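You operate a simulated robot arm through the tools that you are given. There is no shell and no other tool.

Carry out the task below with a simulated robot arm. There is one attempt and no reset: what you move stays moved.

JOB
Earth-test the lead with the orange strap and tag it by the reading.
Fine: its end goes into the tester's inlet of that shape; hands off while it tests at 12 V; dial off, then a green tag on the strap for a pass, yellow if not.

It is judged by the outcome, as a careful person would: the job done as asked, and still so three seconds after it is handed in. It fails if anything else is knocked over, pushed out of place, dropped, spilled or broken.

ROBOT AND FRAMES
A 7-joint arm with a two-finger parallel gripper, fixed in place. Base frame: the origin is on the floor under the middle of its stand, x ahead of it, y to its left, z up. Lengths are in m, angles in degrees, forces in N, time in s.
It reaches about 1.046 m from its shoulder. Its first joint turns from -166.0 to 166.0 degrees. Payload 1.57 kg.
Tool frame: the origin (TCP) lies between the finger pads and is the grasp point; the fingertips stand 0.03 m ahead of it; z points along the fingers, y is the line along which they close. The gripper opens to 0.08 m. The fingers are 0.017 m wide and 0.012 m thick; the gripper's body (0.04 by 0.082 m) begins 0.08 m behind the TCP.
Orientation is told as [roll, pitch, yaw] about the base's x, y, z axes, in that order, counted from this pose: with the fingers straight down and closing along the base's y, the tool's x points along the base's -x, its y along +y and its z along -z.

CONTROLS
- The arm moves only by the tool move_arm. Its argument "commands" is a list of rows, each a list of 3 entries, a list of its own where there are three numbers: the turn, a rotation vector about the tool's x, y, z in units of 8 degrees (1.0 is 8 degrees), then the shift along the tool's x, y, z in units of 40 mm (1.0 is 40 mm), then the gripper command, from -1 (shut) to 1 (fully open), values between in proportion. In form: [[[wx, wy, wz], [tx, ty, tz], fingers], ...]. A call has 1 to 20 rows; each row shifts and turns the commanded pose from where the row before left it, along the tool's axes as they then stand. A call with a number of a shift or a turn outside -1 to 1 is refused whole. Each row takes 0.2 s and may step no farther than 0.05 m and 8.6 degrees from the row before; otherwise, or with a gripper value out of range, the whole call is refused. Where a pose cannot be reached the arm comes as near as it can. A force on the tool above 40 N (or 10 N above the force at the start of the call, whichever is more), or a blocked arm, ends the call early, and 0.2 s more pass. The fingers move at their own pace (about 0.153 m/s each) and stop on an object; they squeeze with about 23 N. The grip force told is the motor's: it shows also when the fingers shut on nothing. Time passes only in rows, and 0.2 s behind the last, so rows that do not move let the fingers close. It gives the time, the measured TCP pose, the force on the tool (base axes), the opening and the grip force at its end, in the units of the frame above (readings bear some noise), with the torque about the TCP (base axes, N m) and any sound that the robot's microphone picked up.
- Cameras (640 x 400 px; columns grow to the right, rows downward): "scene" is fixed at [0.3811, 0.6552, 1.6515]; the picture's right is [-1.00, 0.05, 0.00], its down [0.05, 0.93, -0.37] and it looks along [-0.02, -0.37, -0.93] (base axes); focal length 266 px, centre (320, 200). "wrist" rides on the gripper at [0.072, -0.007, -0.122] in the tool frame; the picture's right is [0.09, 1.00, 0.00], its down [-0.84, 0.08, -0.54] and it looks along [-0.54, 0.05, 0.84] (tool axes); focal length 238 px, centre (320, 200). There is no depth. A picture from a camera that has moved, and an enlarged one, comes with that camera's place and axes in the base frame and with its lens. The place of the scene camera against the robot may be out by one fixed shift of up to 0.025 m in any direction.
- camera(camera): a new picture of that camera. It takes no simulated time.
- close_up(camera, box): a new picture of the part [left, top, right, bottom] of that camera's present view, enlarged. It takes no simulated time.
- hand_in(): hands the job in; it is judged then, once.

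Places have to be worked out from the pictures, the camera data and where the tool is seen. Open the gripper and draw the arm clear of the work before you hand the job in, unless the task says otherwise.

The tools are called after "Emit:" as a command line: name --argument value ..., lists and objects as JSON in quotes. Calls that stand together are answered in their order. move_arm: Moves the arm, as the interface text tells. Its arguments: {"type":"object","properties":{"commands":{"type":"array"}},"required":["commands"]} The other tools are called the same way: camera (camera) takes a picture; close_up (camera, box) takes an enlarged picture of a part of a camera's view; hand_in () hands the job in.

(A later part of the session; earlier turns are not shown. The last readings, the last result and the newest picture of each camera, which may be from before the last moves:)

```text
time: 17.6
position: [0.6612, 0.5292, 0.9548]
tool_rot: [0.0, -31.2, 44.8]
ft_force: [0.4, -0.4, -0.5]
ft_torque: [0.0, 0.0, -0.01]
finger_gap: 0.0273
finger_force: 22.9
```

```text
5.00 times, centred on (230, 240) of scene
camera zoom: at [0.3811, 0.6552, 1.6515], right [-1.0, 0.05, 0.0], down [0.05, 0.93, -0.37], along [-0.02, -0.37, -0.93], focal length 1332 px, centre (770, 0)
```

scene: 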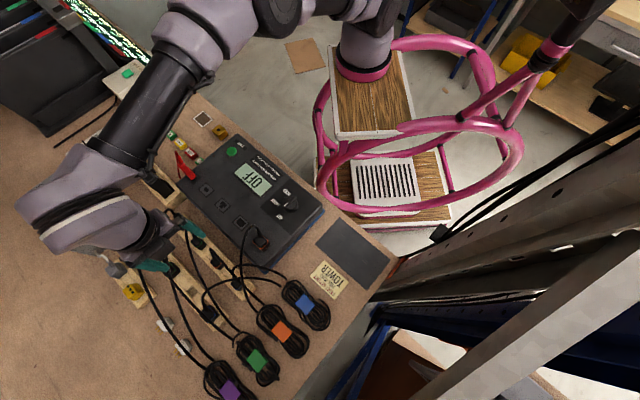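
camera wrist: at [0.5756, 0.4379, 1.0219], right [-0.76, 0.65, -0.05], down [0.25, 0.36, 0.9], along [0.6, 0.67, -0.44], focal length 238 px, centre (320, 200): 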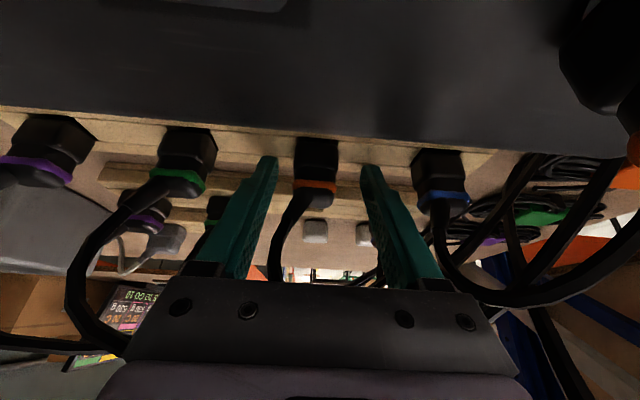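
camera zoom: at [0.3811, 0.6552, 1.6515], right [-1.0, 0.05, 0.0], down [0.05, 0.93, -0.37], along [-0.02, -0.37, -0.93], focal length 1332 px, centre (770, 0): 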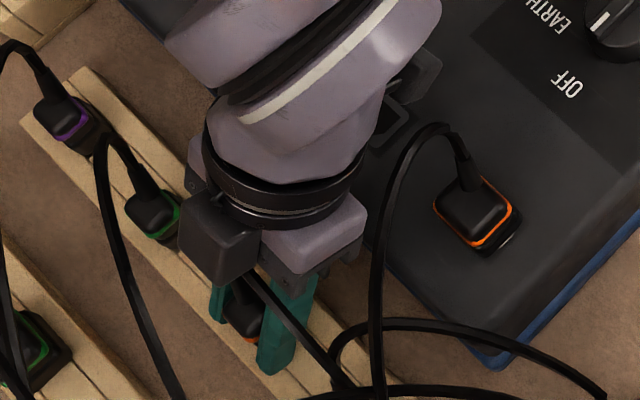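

Gripped at 27 mm with 23 N. I lift straight up 4 cm in small steps.

Emit:
move_arm --commands '[[[0, 0, 0], [-0.13, 0, -0.214], -1], [[0, 0, 0], [-0.26, 0, -0.428], -1], [[0, 0, 0], [-0.26, 0, -0.428], -1]]'

Emit:
camera --camera "wrist"

Emit:
close_up --camera "scene" --box '[160, 180, 320, 300]'

```text
time: 18.4
position: [0.6631, 0.5305, 1.006]
tool_rot: [0.0, -31.1, 44.9]
ft_force: [1.6, 0.3, -0.1]
ft_torque: [0.03, 0.02, -0.04]
finger_gap: 0.0272
finger_force: 22.2
```

```text
taken
camera wrist: at [0.5785, 0.4376, 1.0732], right [-0.76, 0.65, -0.05], down [0.25, 0.36, 0.9], along [0.6, 0.67, -0.44], focal length 238 px, centre (320, 200)
```

wrist: 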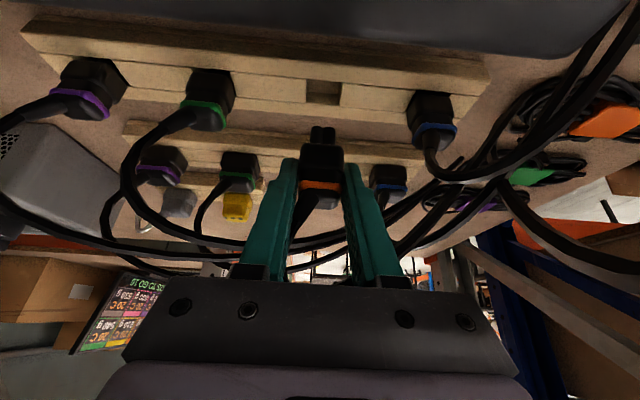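

```text
3.33 times, centred on (240, 240) of scene
camera zoom: at [0.3811, 0.6552, 1.6515], right [-1.0, 0.05, 0.0], down [0.05, 0.93, -0.37], along [-0.02, -0.37, -0.93], focal length 888 px, centre (587, 67)
```

zoom: 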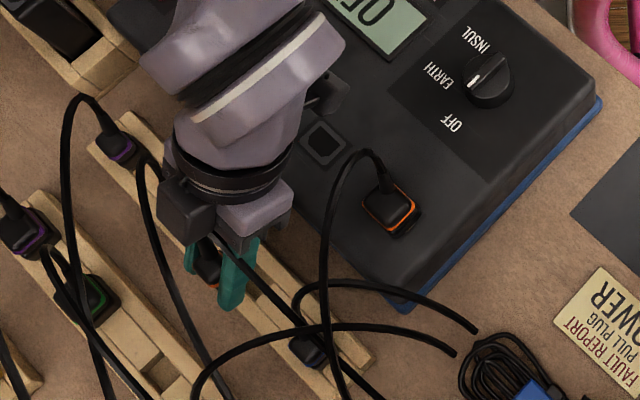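

The connector is out and its nose shows below the housing. I enlarge it to read its shape.

Emit:
close_up --camera "wrist" --box '[280, 110, 370, 210]'

Emit:
close_up --camera "scene" --box '[200, 230, 240, 270]'

```text
4.00 times, centred on (325, 160) of wrist
camera zoom: at [0.5785, 0.4376, 1.0732], right [-0.76, 0.65, -0.05], down [0.25, 0.36, 0.9], along [0.6, 0.67, -0.44], focal length 953 px, centre (300, 360)
```

zoom: 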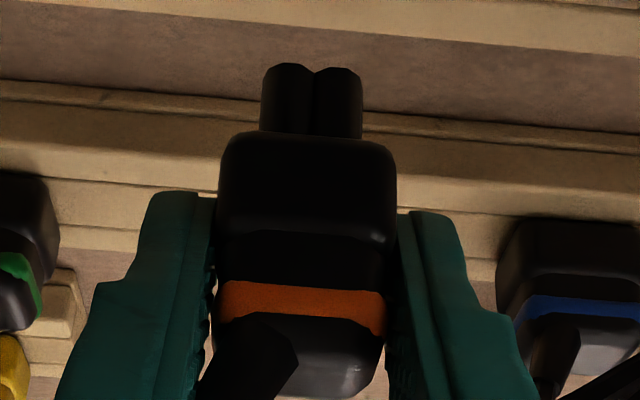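

```text
10.00 times, centred on (220, 250) of scene
camera zoom: at [0.3811, 0.6552, 1.6515], right [-1.0, 0.05, 0.0], down [0.05, 0.93, -0.37], along [-0.02, -0.37, -0.93], focal length 2664 px, centre (1320, -300)
```

zoom: 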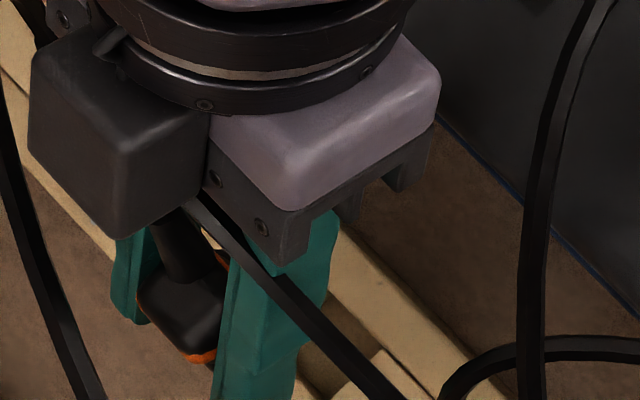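

The nose shows two lobes with a notch facing the robot side, which is the T/clover shape — the tester's middle inlet has its two lobes and notch on the same side, so no rotation is needed. I place that inlet near [0.652, 0.378, 0.97] and first draw the connector up and back toward the robot, away from the green cable.

Emit:
move_arm --commands '[[[0, 0, 0], [0.168, 0, -0.687], -1], [[0, 0, 0], [0.168, 0, -0.687], -1], [[0, 0, 0], [0.168, 0, -0.687], -1]]'

Emit:
camera --camera "wrist"

Emit:
close_up --camera "scene" --box '[140, 140, 340, 360]'

```text
time: 19.2
position: [0.6195, 0.4859, 1.0638]
tool_rot: [0.0, -31.1, 44.8]
ft_force: [0.7, 0.1, -1.7]
ft_torque: [0.0, 0.01, -0.01]
finger_gap: 0.0273
finger_force: 23.3
```

```text
taken
camera wrist: at [0.5356, 0.3941, 1.1325], right [-0.76, 0.65, -0.05], down [0.25, 0.36, 0.9], along [0.6, 0.67, -0.44], focal length 238 px, centre (320, 200)
```

wrist: 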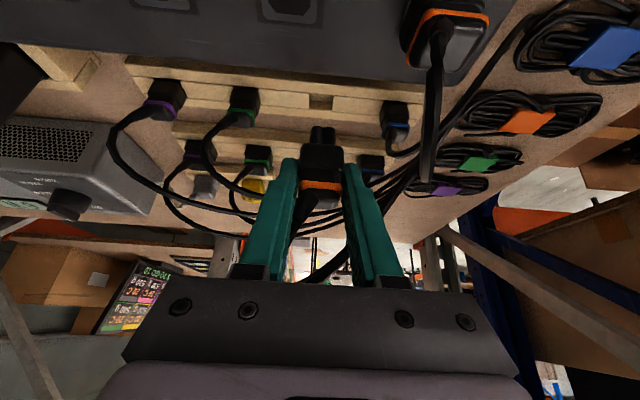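

```text
1.82 times, centred on (240, 250) of scene
camera zoom: at [0.3811, 0.6552, 1.6515], right [-1.0, 0.05, 0.0], down [0.05, 0.93, -0.37], along [-0.02, -0.37, -0.93], focal length 484 px, centre (466, 109)
```

zoom: 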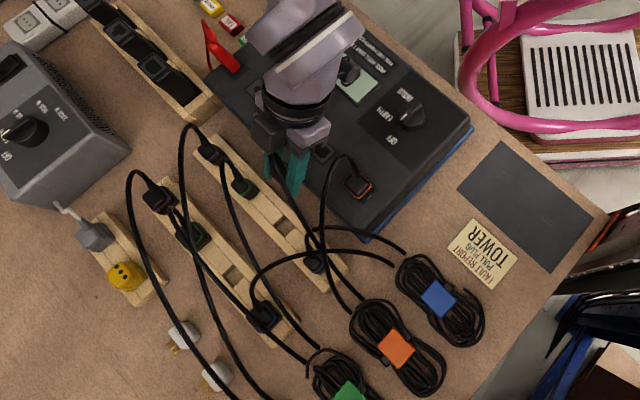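

Everything else stayed in place and the cable follows freely. I now move over the middle (T-shaped) inlet at hover height.

Emit:
move_arm --commands '[[[0, 0, 0], [0.51, 0, -0.6], -1], [[0, 0, 0], [0.207, -0.83, -0.125], -1], [[0, 0, 0], [0.207, -0.83, -0.125], -1], [[0, 0, 0], [0.207, -0.83, -0.125], -1]]'

Emit:
camera --camera "wrist"

Emit:
close_up --camera "wrist" --box '[250, 60, 410, 180]'

Emit:
close_up --camera "scene" --box '[140, 140, 340, 360]'

```text
time: 20.2
position: [0.647, 0.3748, 1.0761]
tool_rot: [0.0, -31.2, 44.8]
ft_force: [0.0, 0.7, -0.3]
ft_torque: [-0.02, -0.02, -0.03]
finger_gap: 0.0276
finger_force: 22.9
```

```text
taken
camera wrist: at [0.562, 0.2826, 1.1446], right [-0.76, 0.65, -0.05], down [0.25, 0.36, 0.9], along [0.6, 0.67, -0.44], focal length 238 px, centre (320, 200)
```

wrist: 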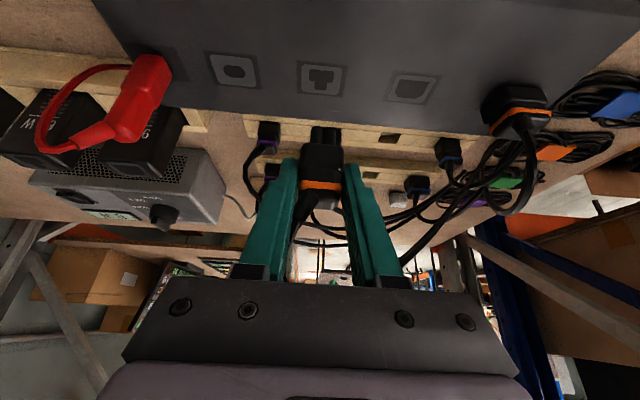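

```text
3.33 times, centred on (330, 120) of wrist
camera zoom: at [0.562, 0.2826, 1.1446], right [-0.76, 0.65, -0.05], down [0.25, 0.36, 0.9], along [0.6, 0.67, -0.44], focal length 794 px, centre (287, 467)
```

zoom: 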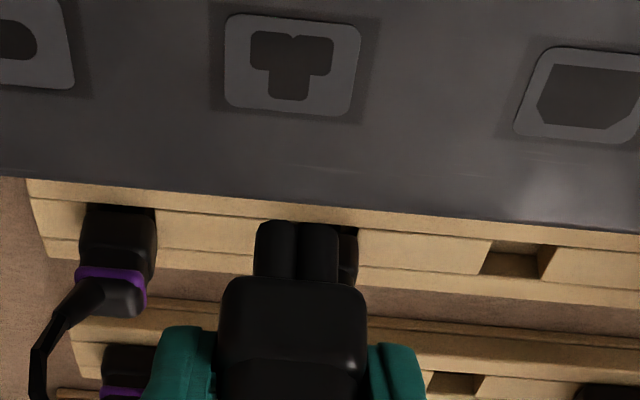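

```text
1.82 times, centred on (240, 250) of scene
camera zoom: at [0.3811, 0.6552, 1.6515], right [-1.0, 0.05, 0.0], down [0.05, 0.93, -0.37], along [-0.02, -0.37, -0.93], focal length 484 px, centre (466, 109)
```

zoom: 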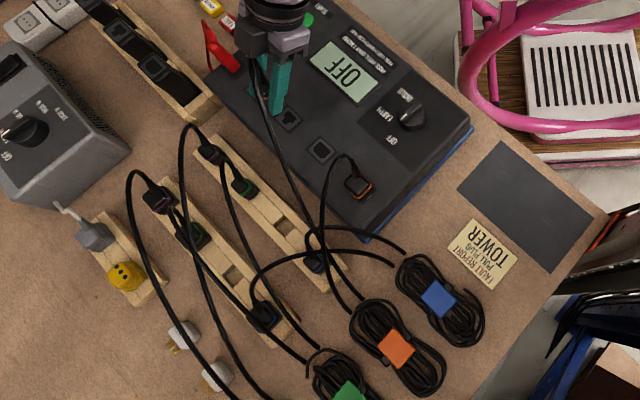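

The T inlet and the nose are both clear and in matching orientation; projecting the nose straight down, I need about 3.5 mm toward tool −y and 2.5 mm back. I correct and lower so the nose tip is ~12 mm above the panel.

Emit:
move_arm --commands '[[[0, 0, 0], [0.31, -0.044, 0.454], -1], [[0, 0, 0], [0.31, -0.044, 0.454], -1], [[0, 0, 0], [0, 0, 0], -1]]'

Emit:
camera --camera "wrist"

Emit:
close_up --camera "wrist" --box '[260, 70, 380, 180]'

Emit:
close_up --camera "scene" --box '[180, 150, 280, 230]'

```text
time: 21.0
position: [0.6476, 0.3698, 1.0317]
tool_rot: [0.0, -31.1, 44.8]
ft_force: [0.4, -0.4, -0.5]
ft_torque: [0.0, -0.02, -0.02]
finger_gap: 0.0273
finger_force: 22.9
```

```text
taken
camera wrist: at [0.5637, 0.2773, 1.0988], right [-0.76, 0.65, -0.05], down [0.25, 0.36, 0.9], along [0.6, 0.67, -0.44], focal length 238 px, centre (320, 200)
```

wrist: 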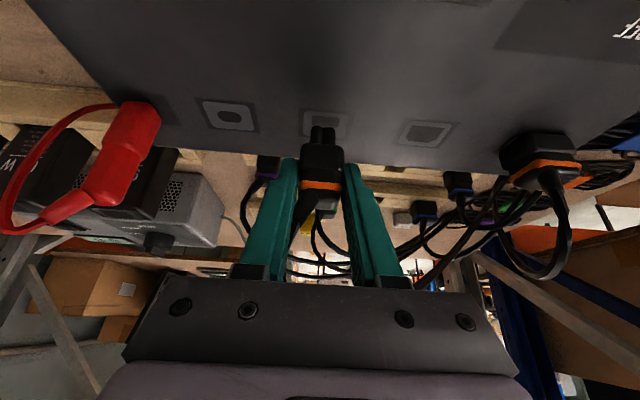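

```text
3.64 times, centred on (320, 125) of wrist
camera zoom: at [0.5637, 0.2773, 1.0988], right [-0.76, 0.65, -0.05], down [0.25, 0.36, 0.9], along [0.6, 0.67, -0.44], focal length 867 px, centre (320, 473)
```

zoom: 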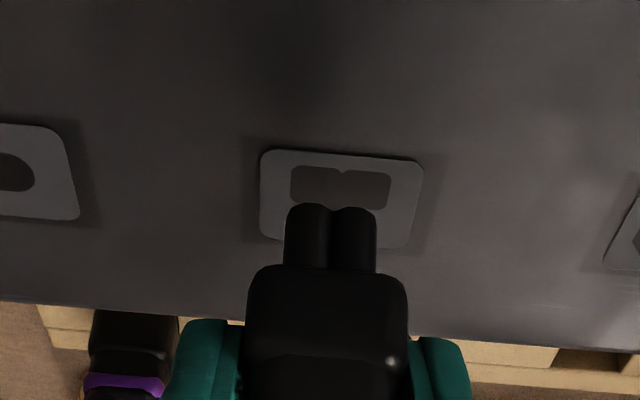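

```text
5.00 times, centred on (230, 190) of scene
camera zoom: at [0.3811, 0.6552, 1.6515], right [-1.0, 0.05, 0.0], down [0.05, 0.93, -0.37], along [-0.02, -0.37, -0.93], focal length 1332 px, centre (770, 250)
```

zoom: 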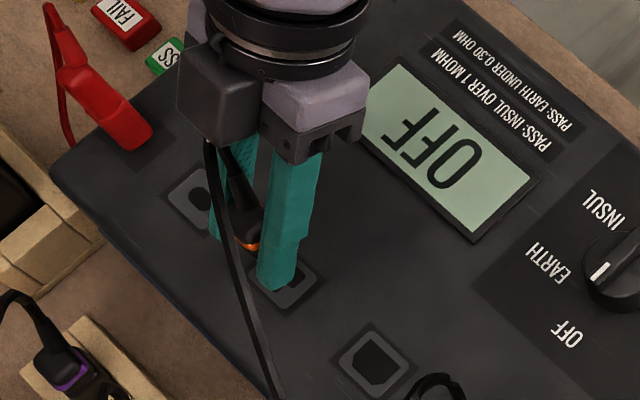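

The nose tip now hovers about 14 mm above the panel; by my estimate it needs about 4 mm outward and 1 mm toward tool +y. I correct that and lower to ~4 mm above the inlet for another check.

Emit:
move_arm --commands '[[[0, 0, 0], [0.032, 0.025, 0.245], -1], [[0, 0, 0], [0, 0, 0], -1]]'

Emit:
close_up --camera "wrist" --box '[270, 90, 370, 180]'

Emit:
close_up --camera "scene" --box '[195, 180, 245, 220]'

```text
time: 21.6
position: [0.6502, 0.3731, 1.0217]
tool_rot: [0.0, -31.2, 44.8]
ft_force: [0.1, 0.2, -0.6]
ft_torque: [0.02, 0.01, 0.03]
finger_gap: 0.0275
finger_force: 22.6
```

```text
4.44 times, centred on (320, 135) of wrist
camera zoom: at [0.5664, 0.2801, 1.09], right [-0.76, 0.65, -0.05], down [0.25, 0.36, 0.9], along [0.6, 0.67, -0.44], focal length 1059 px, centre (320, 489)
```

zoom: 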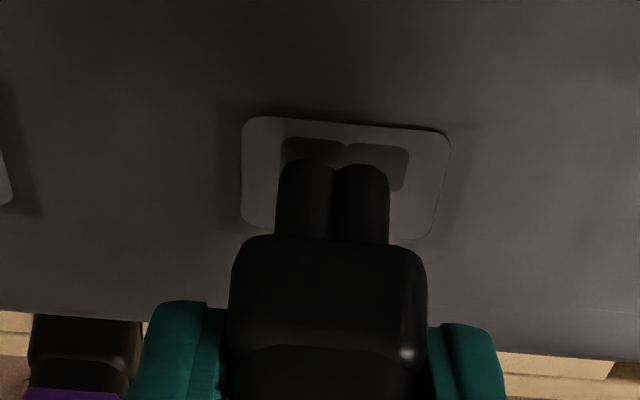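

```text
10.00 times, centred on (220, 200) of scene
camera zoom: at [0.3811, 0.6552, 1.6515], right [-1.0, 0.05, 0.0], down [0.05, 0.93, -0.37], along [-0.02, -0.37, -0.93], focal length 2664 px, centre (1320, 200)
```

zoom: 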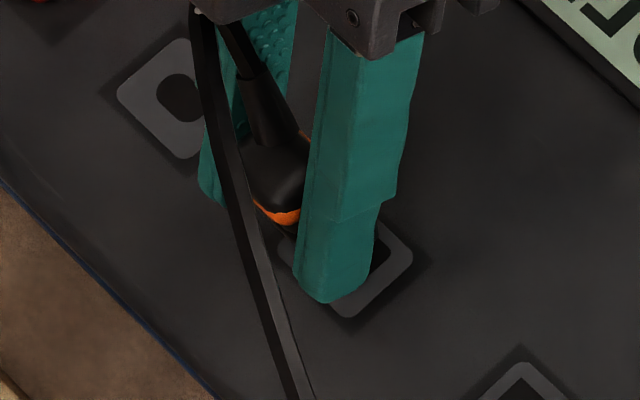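

The nose is nearly over the hole: about 1.3 mm off toward tool +y and on target outward. I correct that and ease down 6 mm, watching the force.

Emit:
move_arm --commands '[[[0, 0, 0], [0, 0.033, 0], -1], [[0, 0, 0], [0.039, 0, 0.064], -1], [[0, 0, 0], [0.039, 0, 0.064], -1]]'

Emit:
close_up --camera "wrist" --box '[270, 90, 370, 180]'

```text
time: 22.4
position: [0.6508, 0.3737, 1.0156]
tool_rot: [-0.1, -31.1, 44.8]
ft_force: [-0.2, -0.4, -0.6]
ft_torque: [0.01, 0.01, -0.01]
finger_gap: 0.0271
finger_force: 23.0
```

```text
4.44 times, centred on (320, 135) of wrist
camera zoom: at [0.566, 0.2814, 1.0835], right [-0.76, 0.65, -0.05], down [0.25, 0.36, 0.9], along [0.6, 0.67, -0.44], focal length 1059 px, centre (320, 489)
```

zoom: 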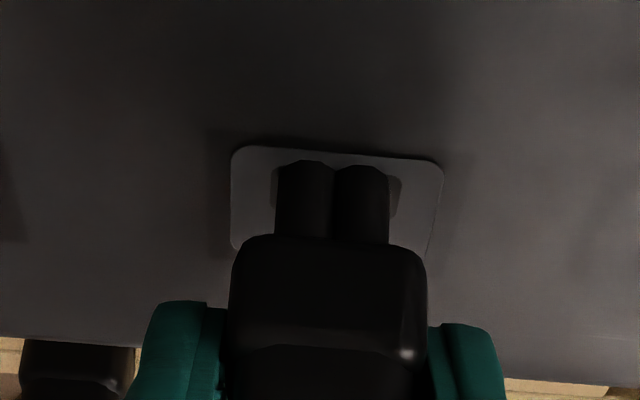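

No contact yet, but the nose's near face appears about 2–3 mm short of the hole's near edge. I shift 3 mm outward at this height and look again.

Emit:
move_arm --commands '[[[0, 0, 0], [-0.064, 0.01, 0.039], -1], [[0, 0, 0], [0, 0, 0], -1]]'

Emit:
close_up --camera "wrist" --box '[280, 110, 360, 170]'

Emit:
close_up --camera "scene" --box '[195, 180, 245, 220]'

```text
time: 23.0
position: [0.6523, 0.3775, 1.0147]
tool_rot: [-0.1, -31.2, 44.8]
ft_force: [0.4, 0.0, 0.2]
ft_torque: [0.01, 0.03, -0.01]
finger_gap: 0.0274
finger_force: 23.5
```

```text
6.67 times, centred on (320, 140) of wrist
camera zoom: at [0.568, 0.284, 1.0828], right [-0.76, 0.65, -0.05], down [0.25, 0.36, 0.9], along [0.6, 0.67, -0.44], focal length 1589 px, centre (320, 600)
```

zoom: 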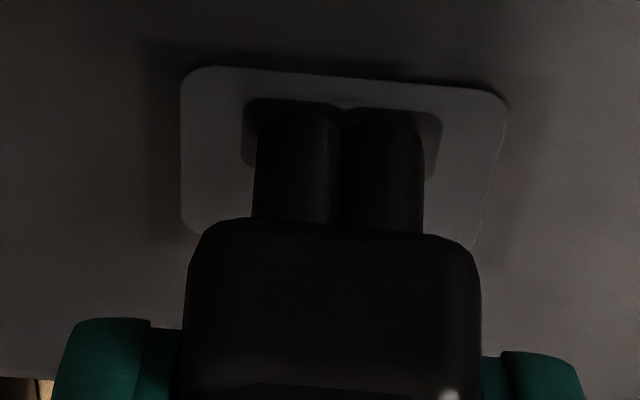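

```text
10.00 times, centred on (220, 200) of scene
camera zoom: at [0.3811, 0.6552, 1.6515], right [-1.0, 0.05, 0.0], down [0.05, 0.93, -0.37], along [-0.02, -0.37, -0.93], focal length 2664 px, centre (1320, 200)
```

zoom: 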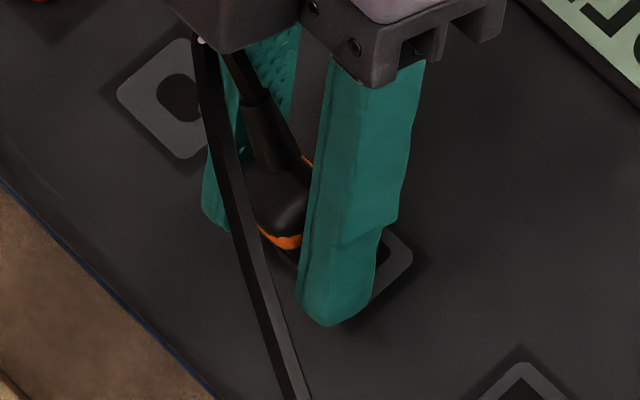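

The nose tips now sit just inside the hole's outline (hole 243–442, nose 255–422 px). I ease down 4 mm in 2 mm steps and check the force.

Emit:
move_arm --commands '[[[0, 0, 0], [0.026, 0.01, 0.043], -1], [[0, 0, 0], [0.026, 0, 0.043], -1], [[0, 0, 0], [0, 0, 0], -1]]'

Emit:
close_up --camera "wrist" --box '[280, 110, 360, 170]'

```text
time: 23.8
position: [0.6524, 0.3759, 1.0106]
tool_rot: [0.0, -31.2, 44.9]
ft_force: [-0.5, -0.7, 0.2]
ft_torque: [-0.03, 0.01, -0.03]
finger_gap: 0.0272
finger_force: 23.2
```

```text
6.67 times, centred on (320, 140) of wrist
camera zoom: at [0.5679, 0.2843, 1.079], right [-0.76, 0.65, -0.05], down [0.25, 0.36, 0.9], along [0.6, 0.67, -0.44], focal length 1589 px, centre (320, 600)
```

zoom: 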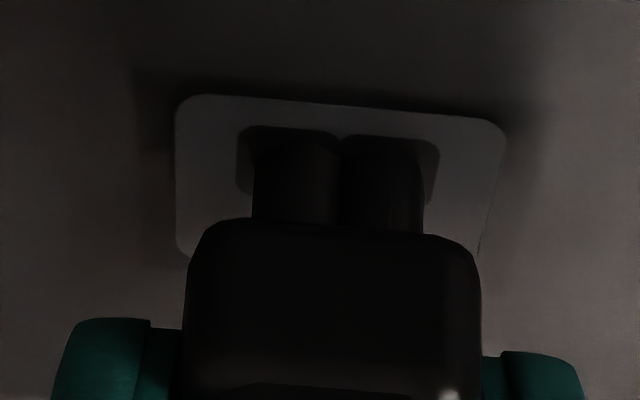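

The nose tips have disappeared below the inlet's rim with no contact force, so it is entering. I continue down in small steps until it seats.

Emit:
move_arm --commands '[[[0, 0, 0], [0.032, 0, 0.053], -1], [[0, 0, 0], [0.032, 0, 0.053], -1], [[0, 0, 0], [0.032, 0, 0.053], -1], [[0, 0, 0], [0.032, 0, 0.053], -1]]'

Emit:
close_up --camera "wrist" --box '[280, 110, 360, 170]'

Emit:
close_up --camera "scene" --box '[180, 160, 260, 230]'

```text
time: 24.8
position: [0.6514, 0.3763, 1.0016]
tool_rot: [-0.1, -31.2, 44.9]
ft_force: [-3.7, -3.4, 7.0]
ft_torque: [-0.02, 0.11, 0.01]
finger_gap: 0.0273
finger_force: 23.2
```

```text
6.67 times, centred on (320, 140) of wrist
camera zoom: at [0.5673, 0.2842, 1.0692], right [-0.76, 0.65, -0.05], down [0.25, 0.36, 0.9], along [0.6, 0.67, -0.44], focal length 1589 px, centre (320, 600)
```

zoom: 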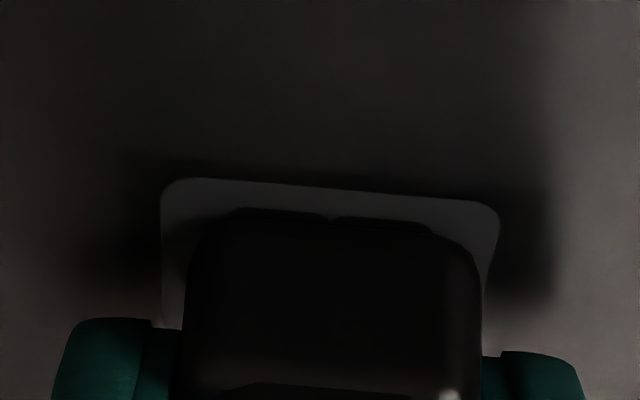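

```text
5.71 times, centred on (220, 195) of scene
camera zoom: at [0.3811, 0.6552, 1.6515], right [-1.0, 0.05, 0.0], down [0.05, 0.93, -0.37], along [-0.02, -0.37, -0.93], focal length 1522 px, centre (891, 229)
```

zoom: 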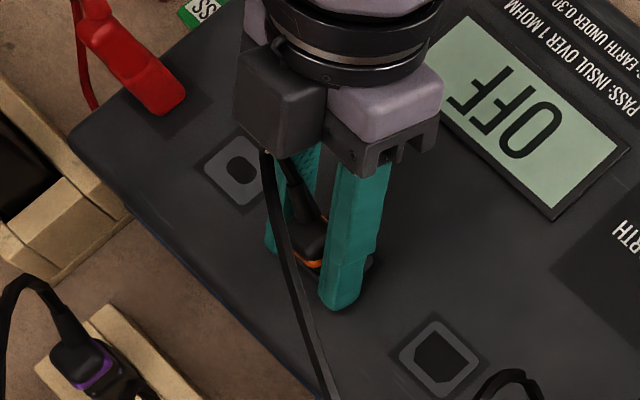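

There is light contact (7 N up, 5 N toward the robot), with some millimetres still to go before the housing is flush. I ease back 1 mm toward the robot and press down a further 3 mm.

Emit:
move_arm --commands '[[[0, 0, 0], [0.021, 0, -0.013], -1], [[0, 0, 0], [0.02, 0, 0.032], -1], [[0, 0, 0], [0.02, 0, 0.032], -1]]'

Emit:
close_up --camera "wrist" --box '[280, 110, 360, 170]'

```text
time: 25.6
position: [0.6507, 0.3769, 0.9994]
tool_rot: [0.0, -31.4, 44.8]
ft_force: [-1.7, 2.9, 22.8]
ft_torque: [-0.08, -0.19, -0.01]
finger_gap: 0.0275
finger_force: 23.1
```

```text
6.67 times, centred on (320, 140) of wrist
camera zoom: at [0.5672, 0.284, 1.0672], right [-0.76, 0.65, -0.05], down [0.25, 0.36, 0.9], along [0.6, 0.67, -0.44], focal length 1589 px, centre (320, 600)
```

zoom: 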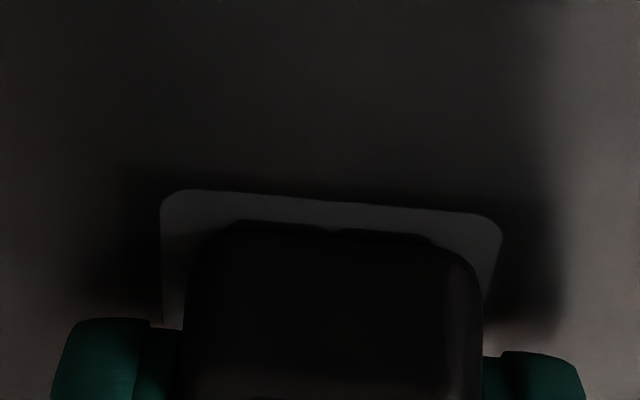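

The upward force rose to 23 N and the connector has crept about 1 mm in the fingers, without a click. I look closely at the connector, ring and inlet rim to see whether it is seated, tilted or blocked.

Emit:
close_up --camera "wrist" --box '[260, 120, 380, 220]'

Emit:
camera --camera "wrist"

Emit:
close_up --camera "scene" --box '[205, 180, 245, 215]'

Emit:
close_up --camera "scene" --box '[235, 215, 285, 260]'

```text
4.00 times, centred on (320, 170) of wrist
camera zoom: at [0.5672, 0.284, 1.0672], right [-0.76, 0.65, -0.05], down [0.25, 0.36, 0.9], along [0.6, 0.67, -0.44], focal length 953 px, centre (320, 320)
```

zoom: 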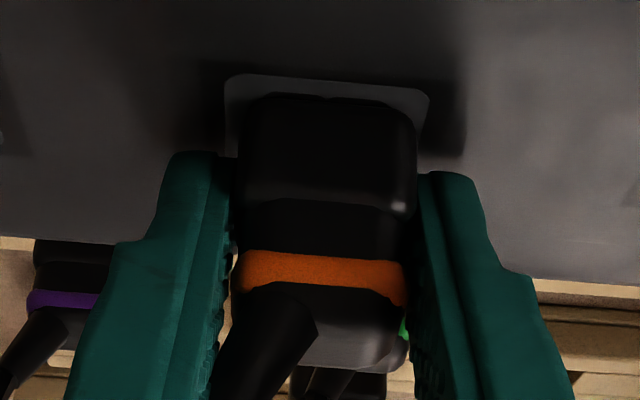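

```text
taken
camera wrist: at [0.5672, 0.284, 1.0672], right [-0.76, 0.65, -0.05], down [0.25, 0.36, 0.9], along [0.6, 0.67, -0.44], focal length 238 px, centre (320, 200)
```

wrist: 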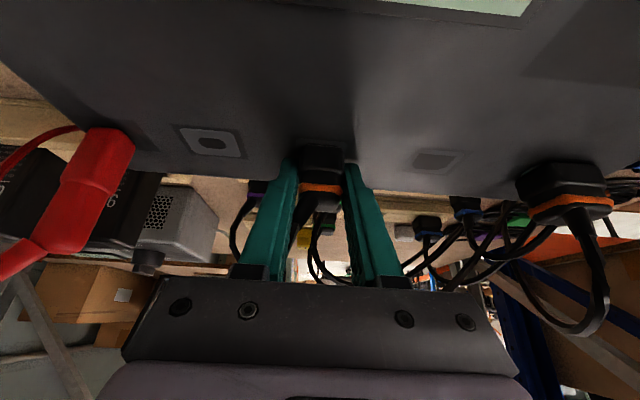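

```text
11.43 times, centred on (225, 198) of scene
camera zoom: at [0.3811, 0.6552, 1.6515], right [-1.0, 0.05, 0.0], down [0.05, 0.93, -0.37], along [-0.02, -0.37, -0.93], focal length 3044 px, centre (1406, 229)
```

zoom: 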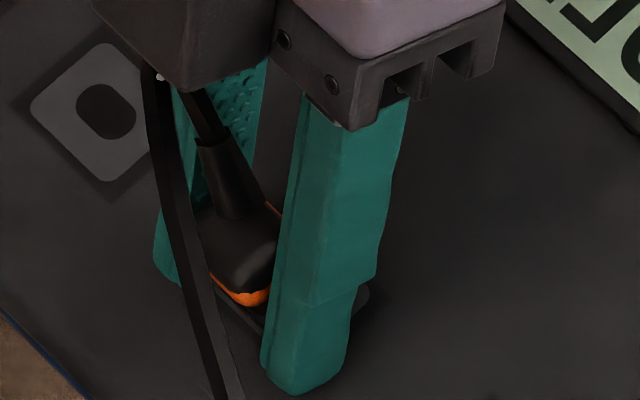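

```text
8.89 times, centred on (260, 238) of scene
camera zoom: at [0.3811, 0.6552, 1.6515], right [-1.0, 0.05, 0.0], down [0.05, 0.93, -0.37], along [-0.02, -0.37, -0.93], focal length 2368 px, centre (853, -133)
```

zoom: 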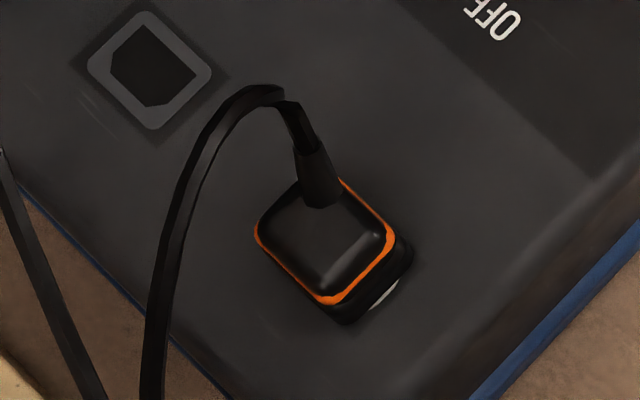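

The connector's nose is roughly 16 mm in with about 3–4 mm left between housing and panel. I press on gently, easing sideways half a millimetre toward tool +y to relieve the side force.

Emit:
move_arm --commands '[[[0, 0, 0], [0.013, 0.015, 0.021], -1], [[0, 0, 0], [0.013, 0, 0.021], -1], [[0, 0, 0], [0.013, 0, 0.021], -1], [[0, 0, 0], [0, 0, 0], -1]]'

Emit:
close_up --camera "wrist" --box '[260, 120, 380, 220]'

Emit:
close_up --camera "scene" --box '[205, 180, 245, 215]'

```text
time: 26.1
position: [0.6523, 0.3776, 1.0]
tool_rot: [0.0, -31.6, 44.9]
ft_force: [-5.6, -5.9, 11.8]
ft_torque: [-0.17, 0.2, 0.03]
finger_gap: 0.0273
finger_force: 22.7
stopped in row 2: the force on the tool passed its limit at 42 N (the readings are from after the stop); the commanded pose is now the measured one
```

```text
4.00 times, centred on (320, 170) of wrist
camera zoom: at [0.5674, 0.2843, 1.0669], right [-0.76, 0.65, -0.05], down [0.25, 0.36, 0.9], along [0.6, 0.67, -0.43], focal length 953 px, centre (320, 320)
```

zoom: 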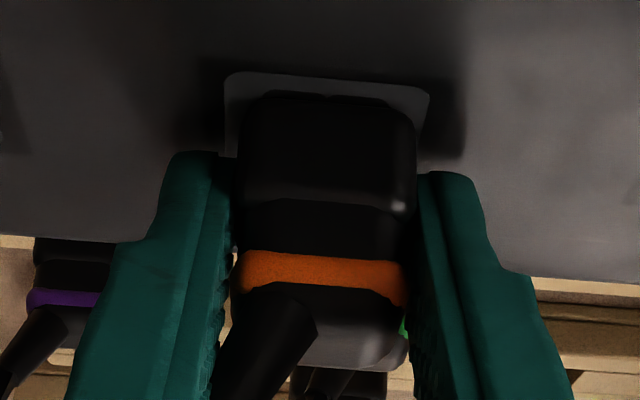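

```text
11.43 times, centred on (225, 198) of scene
camera zoom: at [0.3811, 0.6552, 1.6515], right [-1.0, 0.05, 0.0], down [0.05, 0.93, -0.37], along [-0.02, -0.37, -0.93], focal length 3044 px, centre (1406, 229)
```

zoom: 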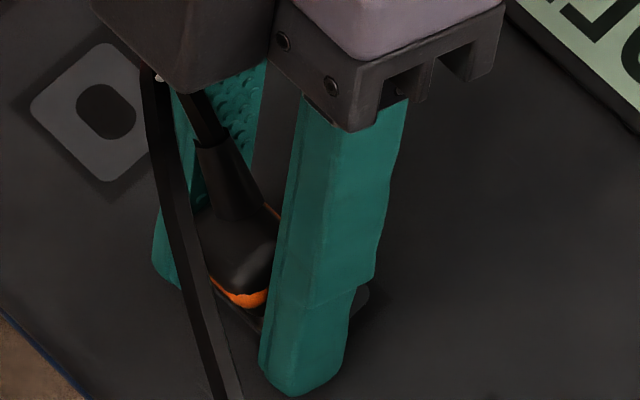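

The hard stop is most likely my fingertips touching the panel (their lowest corner is at about z 0.970), not the connector bottoming. I open slightly, raise 8 mm, and regrip the connector higher so it can be pushed fully home.

Emit:
move_arm --commands '[[[0, 0, 0], [0, 0, 0], -0.1], [[0, 0, 0], [0, 0, 0], -0.1], [[0, 0, 0], [-0.104, 0, -0.171], -0.1], [[0, 0, 0], [0, 0, 0], -1], [[0, 0, 0], [0, 0, 0], -1]]'

Emit:
close_up --camera "wrist" --box '[260, 120, 380, 220]'

Emit:
close_up --camera "scene" --box '[205, 180, 245, 215]'

```text
time: 27.3
position: [0.6527, 0.378, 1.0059]
tool_rot: [0.0, -31.3, 44.8]
ft_force: [-1.6, 0.6, -4.3]
ft_torque: [-0.04, 0.03, 0.02]
finger_gap: 0.0273
finger_force: 22.8
```

```text
4.00 times, centred on (320, 170) of wrist
camera zoom: at [0.5676, 0.285, 1.0742], right [-0.76, 0.65, -0.05], down [0.25, 0.36, 0.9], along [0.6, 0.67, -0.44], focal length 953 px, centre (320, 320)
```

zoom: 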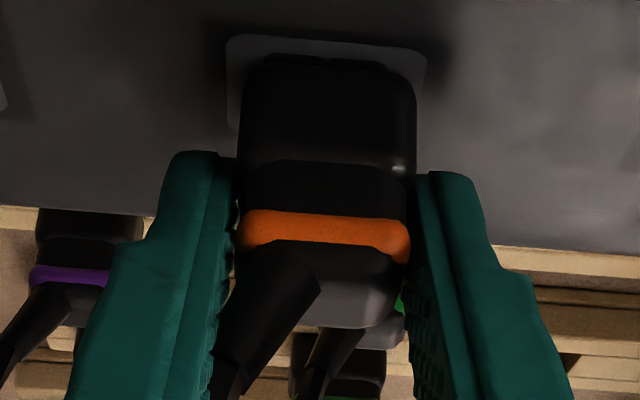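

```text
11.43 times, centred on (225, 198) of scene
camera zoom: at [0.3811, 0.6552, 1.6515], right [-1.0, 0.05, 0.0], down [0.05, 0.93, -0.37], along [-0.02, -0.37, -0.93], focal length 3044 px, centre (1406, 229)
```

zoom: 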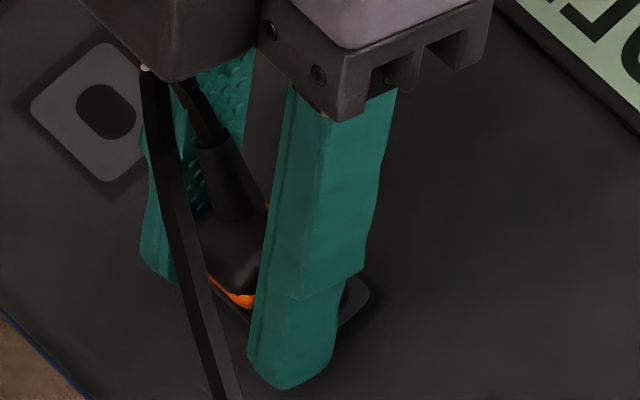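

Regripped about 7 mm higher, still 27 mm wide. I push down again in small steps, with about 6 mm of fingertip clearance.

Emit:
move_arm --commands '[[[0, 0, 0], [0.02, 0, 0.032], -1], [[0, 0, 0], [0.02, 0, 0.032], -1], [[0, 0, 0], [0.013, 0, 0.021], -1]]'

Emit:
close_up --camera "wrist" --box '[260, 120, 380, 220]'

```text
time: 28.1
position: [0.6526, 0.3782, 1.0056]
tool_rot: [0.0, -31.7, 44.9]
ft_force: [-4.5, -2.1, 18.3]
ft_torque: [0.03, 0.03, 0.0]
finger_gap: 0.0271
finger_force: 22.9
```

```text
4.00 times, centred on (320, 170) of wrist
camera zoom: at [0.568, 0.2851, 1.0721], right [-0.76, 0.65, -0.05], down [0.25, 0.36, 0.9], along [0.6, 0.67, -0.43], focal length 953 px, centre (320, 320)
```

zoom: 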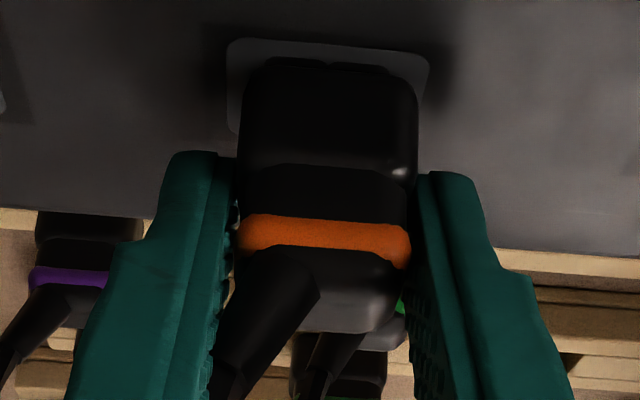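

The connector itself now meets about 18 N with no change of depth. I press a little harder in small steps, staying under the 40 N limit, to see whether it goes home or clicks.

Emit:
move_arm --commands '[[[0, 0, 0], [0.013, 0, 0.021], -1], [[0, 0, 0], [0.013, 0, 0.021], -1], [[0, 0, 0], [0, 0, 0], -1]]'

Emit:
close_up --camera "wrist" --box '[260, 120, 380, 220]'

```text
time: 28.9
position: [0.6527, 0.3792, 1.0022]
tool_rot: [0.0, -31.6, 44.7]
ft_force: [2.2, 4.3, 17.9]
ft_torque: [0.12, -0.05, 0.07]
finger_gap: 0.0274
finger_force: 23.4
```

```text
4.00 times, centred on (320, 170) of wrist
camera zoom: at [0.5681, 0.2852, 1.0694], right [-0.76, 0.65, -0.05], down [0.25, 0.36, 0.9], along [0.6, 0.67, -0.43], focal length 953 px, centre (320, 320)
```

zoom: 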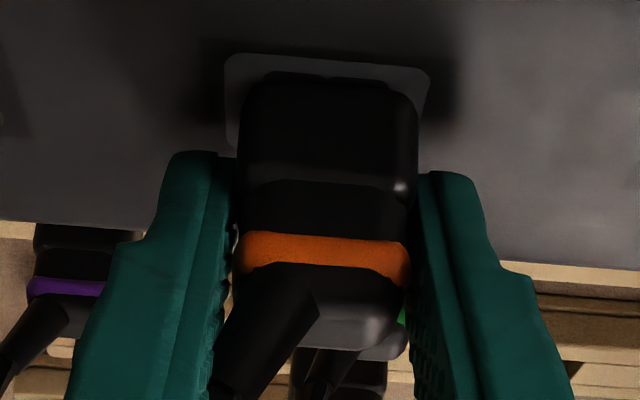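

The fingers slide down the housing at about 18 N while the connector itself no longer moves, so it may already be bottomed. I release and back away along the tool axis to view the gap between housing and panel from the side.

Emit:
move_arm --commands '[[[0, 0, 0], [0, 0, 0], 0.0], [[0, 0, 0], [0, 0, 0], 0.2], [[0, 0, 0], [0, 0, -0.5], 0.4], [[0, 0, 0], [0, 0, -0.9], 0.4], [[0, 0, 0], [0, 0, -0.9], 0.4]]'

Emit:
camera --camera "wrist"

Emit:
close_up --camera "wrist" --box '[270, 60, 370, 180]'

Emit:
close_up --camera "scene" --box '[190, 170, 290, 260]'

```text
time: 30.1
position: [0.6178, 0.3443, 1.0798]
tool_rot: [-0.1, -31.5, 44.9]
ft_force: [0.1, 0.4, -0.6]
ft_torque: [0.01, 0.01, 0.0]
finger_gap: 0.0563
finger_force: 0.1
```

```text
taken
camera wrist: at [0.5347, 0.2516, 1.146], right [-0.76, 0.65, -0.05], down [0.25, 0.36, 0.9], along [0.6, 0.67, -0.44], focal length 238 px, centre (320, 200)
```

wrist: 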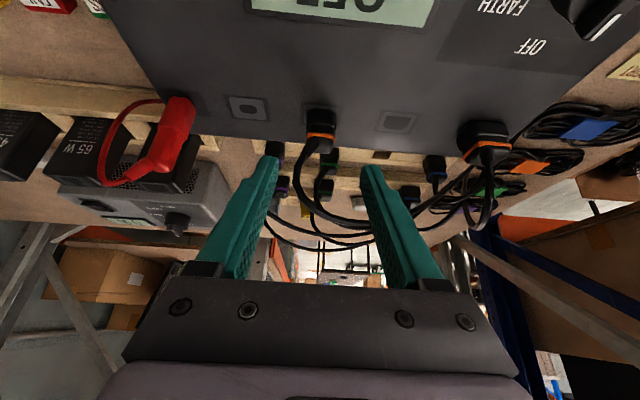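

```text
3.33 times, centred on (320, 120) of wrist
camera zoom: at [0.5347, 0.2516, 1.146], right [-0.76, 0.65, -0.05], down [0.25, 0.36, 0.9], along [0.6, 0.67, -0.44], focal length 794 px, centre (320, 467)
```

zoom: 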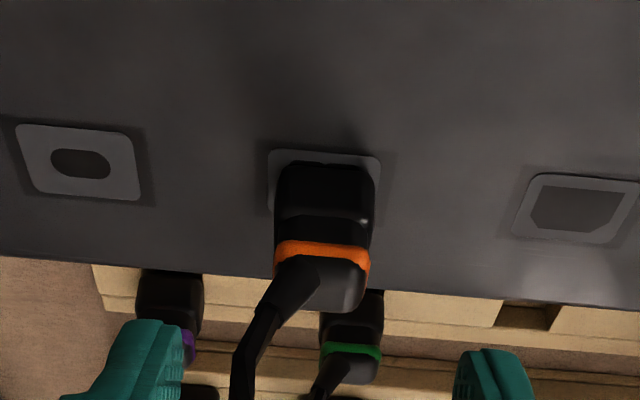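

```text
4.44 times, centred on (240, 215) of scene
camera zoom: at [0.3811, 0.6552, 1.6515], right [-1.0, 0.05, 0.0], down [0.05, 0.93, -0.37], along [-0.02, -0.37, -0.93], focal length 1184 px, centre (676, 133)
```

zoom: 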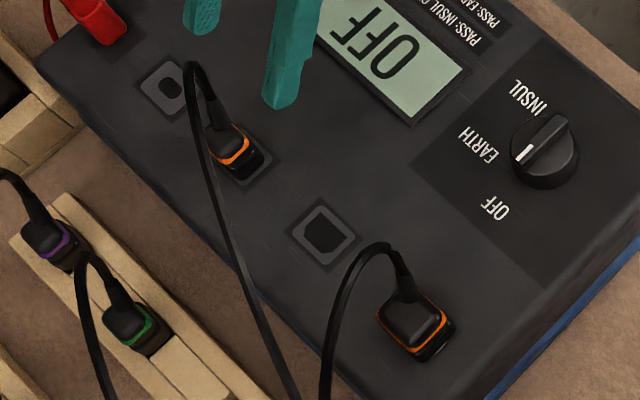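

The connector stands in the T inlet, but I want to check how close its housing is to the panel. I lower and tilt the camera to a nearly horizontal view from the robot side.

Emit:
move_arm --commands '[[[0, 0, 0], [0.685, 0, 0.237], 0.4], [[0, 0, 0], [0.685, 0, 0.237], 0.4], [[0, -0.98, 0], [0, 0, 0], 0.4], [[0, -0.98, 0], [0, 0, 0], 0.4], [[0, -0.98, 0], [0, 0, 0], 0.4]]'

Emit:
camera --camera "wrist"

Emit:
close_up --camera "wrist" --box '[260, 100, 380, 220]'

Emit:
close_up --camera "wrist" --box '[400, 100, 560, 240]'

```text
time: 31.3
position: [0.5921, 0.3171, 1.035]
tool_rot: [-0.1, -55.2, 44.7]
ft_force: [0.2, 0.4, 0.7]
ft_torque: [-0.06, -0.02, -0.04]
finger_gap: 0.0561
finger_force: 0.1
```

```text
taken
camera wrist: at [0.4959, 0.2136, 1.0463], right [-0.74, 0.67, -0.08], down [-0.03, 0.08, 1.0], along [0.67, 0.74, -0.04], focal length 238 px, centre (320, 200)
```

wrist: 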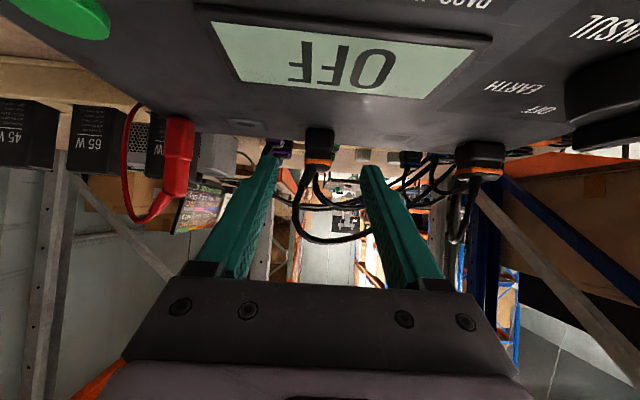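

```text
3.33 times, centred on (320, 160) of wrist
camera zoom: at [0.4959, 0.2136, 1.0463], right [-0.74, 0.67, -0.08], down [-0.03, 0.08, 1.0], along [0.67, 0.74, -0.04], focal length 794 px, centre (320, 333)
```

zoom: 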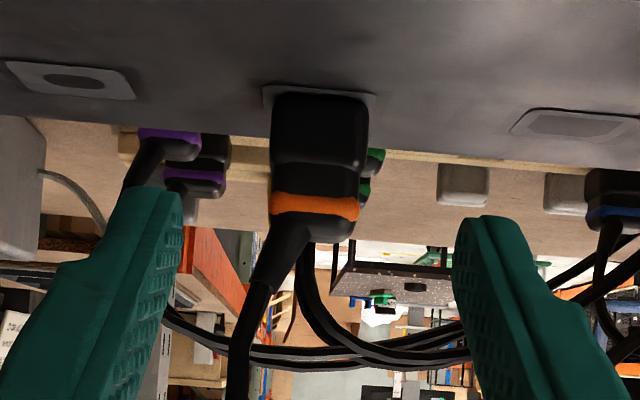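

```text
2.86 times, centred on (480, 170) of wrist
camera zoom: at [0.4959, 0.2136, 1.0463], right [-0.74, 0.67, -0.08], down [-0.03, 0.08, 1.0], along [0.67, 0.74, -0.04], focal length 681 px, centre (-137, 286)
```

zoom: 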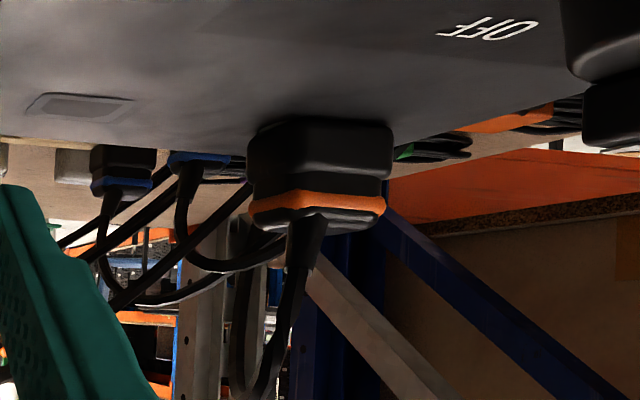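

From this low angle the housing sits essentially flush on the inlet frame, so the connector is seated. Next is the dial, so I rise, level the tool and go above the knob (about [0.468, 0.389]) to look at it from above.

Emit:
move_arm --commands '[[[0, 0, 0], [-0.68, 0, -0.47], 0.4], [[0, 0, 0], [-0.68, 0, -0.47], 0.4], [[0, 0, 0], [-0.68, 0, -0.47], 0.4], [[0, 0.986, 0], [0, 0, 0], 0.4], [[0, 0.986, 0], [0, 0, 0], 0.4], [[0, 0.986, 0], [0, 0, 0], 0.4], [[0, 0.986, 0], [0, 0, 0], 0.4], [[0, 0.986, 0], [0, 0, 0], 0.4], [[0, 0.986, 0], [0, 0, 0], 0.4], [[0, 0.986, 0], [0, 0, 0], 0.4], [[0, 0, 0], [0.235, 0.865, 0.09], 0.4], [[0, 0, 0], [0.235, 0.865, 0.09], 0.4], [[0, 0, 0], [0.235, 0.865, 0.09], 0.4], [[0, 0, 0], [0.235, 0.865, 0.09], 0.4]]'

Emit:
camera --camera "wrist"

Emit:
close_up --camera "wrist" --box '[240, 80, 400, 220]'

Emit:
camera --camera "scene"

```text
time: 34.3
position: [0.4683, 0.3886, 1.1203]
tool_rot: [0.0, 0.2, 44.8]
ft_force: [0.7, 0.0, -0.4]
ft_torque: [0.03, 0.02, -0.01]
finger_gap: 0.0558
finger_force: 0.1
```

```text
taken
camera wrist: at [0.4209, 0.3336, 1.244], right [-0.77, 0.64, 0.0], down [0.54, 0.65, 0.54], along [0.35, 0.41, -0.84], focal length 238 px, centre (320, 200)
```

wrist: 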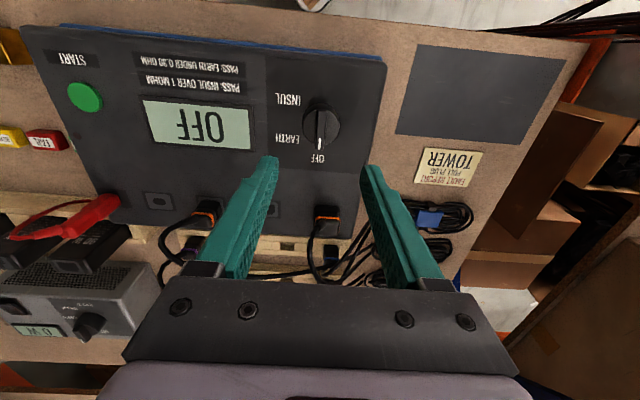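

```text
2.86 times, centred on (320, 150) of wrist
camera zoom: at [0.4209, 0.3336, 1.244], right [-0.77, 0.64, 0.0], down [0.54, 0.65, 0.54], along [0.35, 0.41, -0.84], focal length 681 px, centre (320, 343)
```

zoom: 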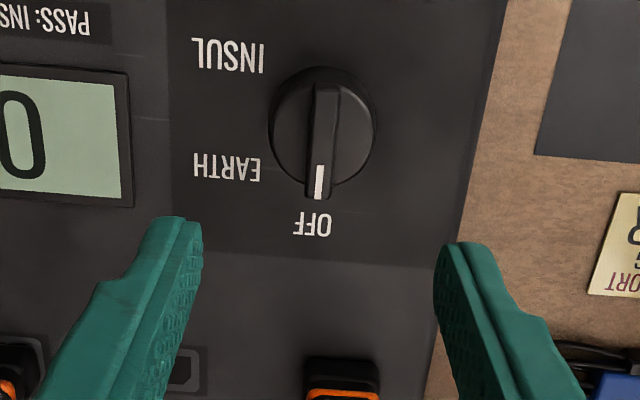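

```text
taken
```

scene: 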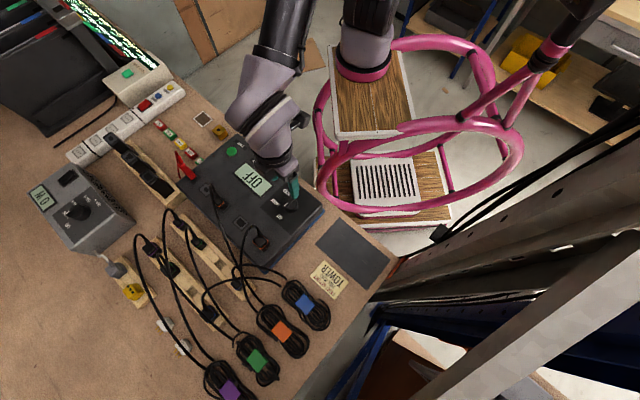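

The knob's bar (top at z≈1.005, centre ≈[0.466, 0.388]) points at OFF, with EARTH about 60° clockwise from above. I descend over it with the fingers either side, tips staying above the disc, and close on the bar.

Emit:
move_arm --commands '[[[0, 0, 0], [0.017, 0.01, 0.77], 0.2], [[0, 0, 0], [0.017, 0.01, 0.77], 0.2], [[0, 0, 0], [0.017, 0.01, 0.74], 0.2], [[0, 0, 0], [0, 0, 0], 0.2]]'

Emit:
close_up --camera "wrist" --box '[240, 100, 400, 240]'

Emit:
close_up --camera "scene" --box '[250, 160, 330, 230]'

```text
time: 35.3
position: [0.4669, 0.3879, 1.0276]
tool_rot: [0.0, 0.2, 44.8]
ft_force: [0.3, 0.2, 0.5]
ft_torque: [-0.02, -0.01, 0.03]
finger_gap: 0.0477
finger_force: 0.0
```

```text
2.86 times, centred on (320, 170) of wrist
camera zoom: at [0.4201, 0.3328, 1.1506], right [-0.77, 0.64, 0.0], down [0.54, 0.65, 0.54], along [0.35, 0.41, -0.84], focal length 681 px, centre (320, 286)
```

zoom: 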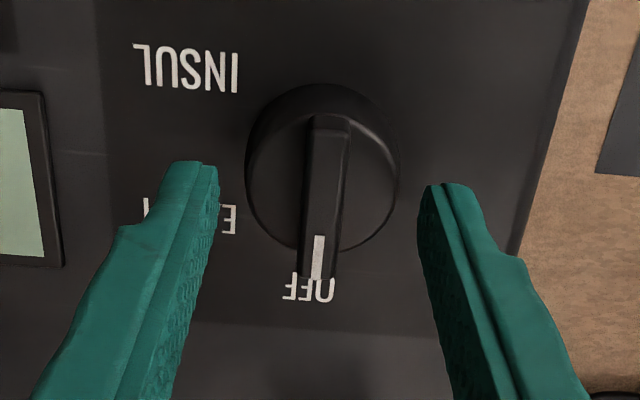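

```text
5.71 times, centred on (290, 195) of scene
camera zoom: at [0.3811, 0.6552, 1.6515], right [-1.0, 0.05, 0.0], down [0.05, 0.93, -0.37], along [-0.02, -0.37, -0.93], focal length 1522 px, centre (491, 229)
```

zoom: 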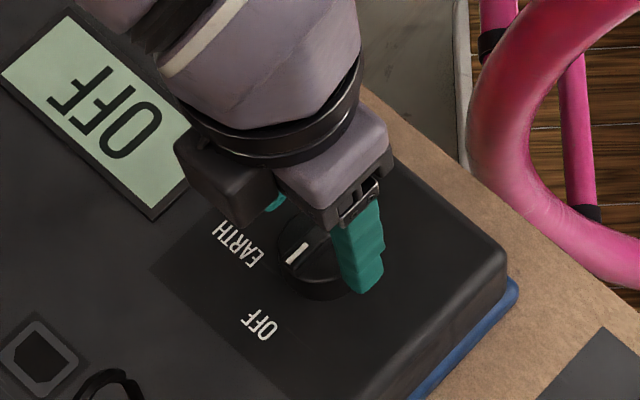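

The fingers straddle the bar, centred within about a millimetre. I close on it.

Emit:
move_arm --commands '[[[0, 0, 0], [0, 0, 0], -0.3], [[0, 0, 0], [0, 0, 0], -1], [[0, 0, 0], [0, 0, 0], -1]]'

Emit:
close_up --camera "wrist" --box '[240, 100, 400, 240]'

```text
time: 36.1
position: [0.4676, 0.3898, 1.0274]
tool_rot: [0.1, 0.3, 44.9]
ft_force: [-3.7, 2.6, -4.9]
ft_torque: [0.59, -0.39, 0.03]
finger_gap: 0.01
finger_force: 28.1
```

```text
2.86 times, centred on (320, 170) of wrist
camera zoom: at [0.4197, 0.3332, 1.1507], right [-0.77, 0.64, 0.0], down [0.54, 0.65, 0.54], along [0.35, 0.41, -0.84], focal length 681 px, centre (320, 286)
```

zoom: 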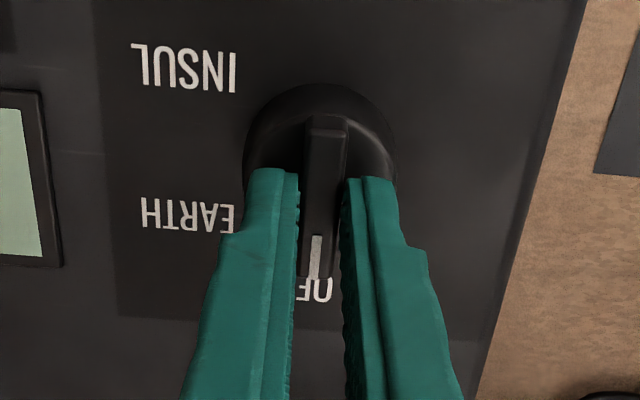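

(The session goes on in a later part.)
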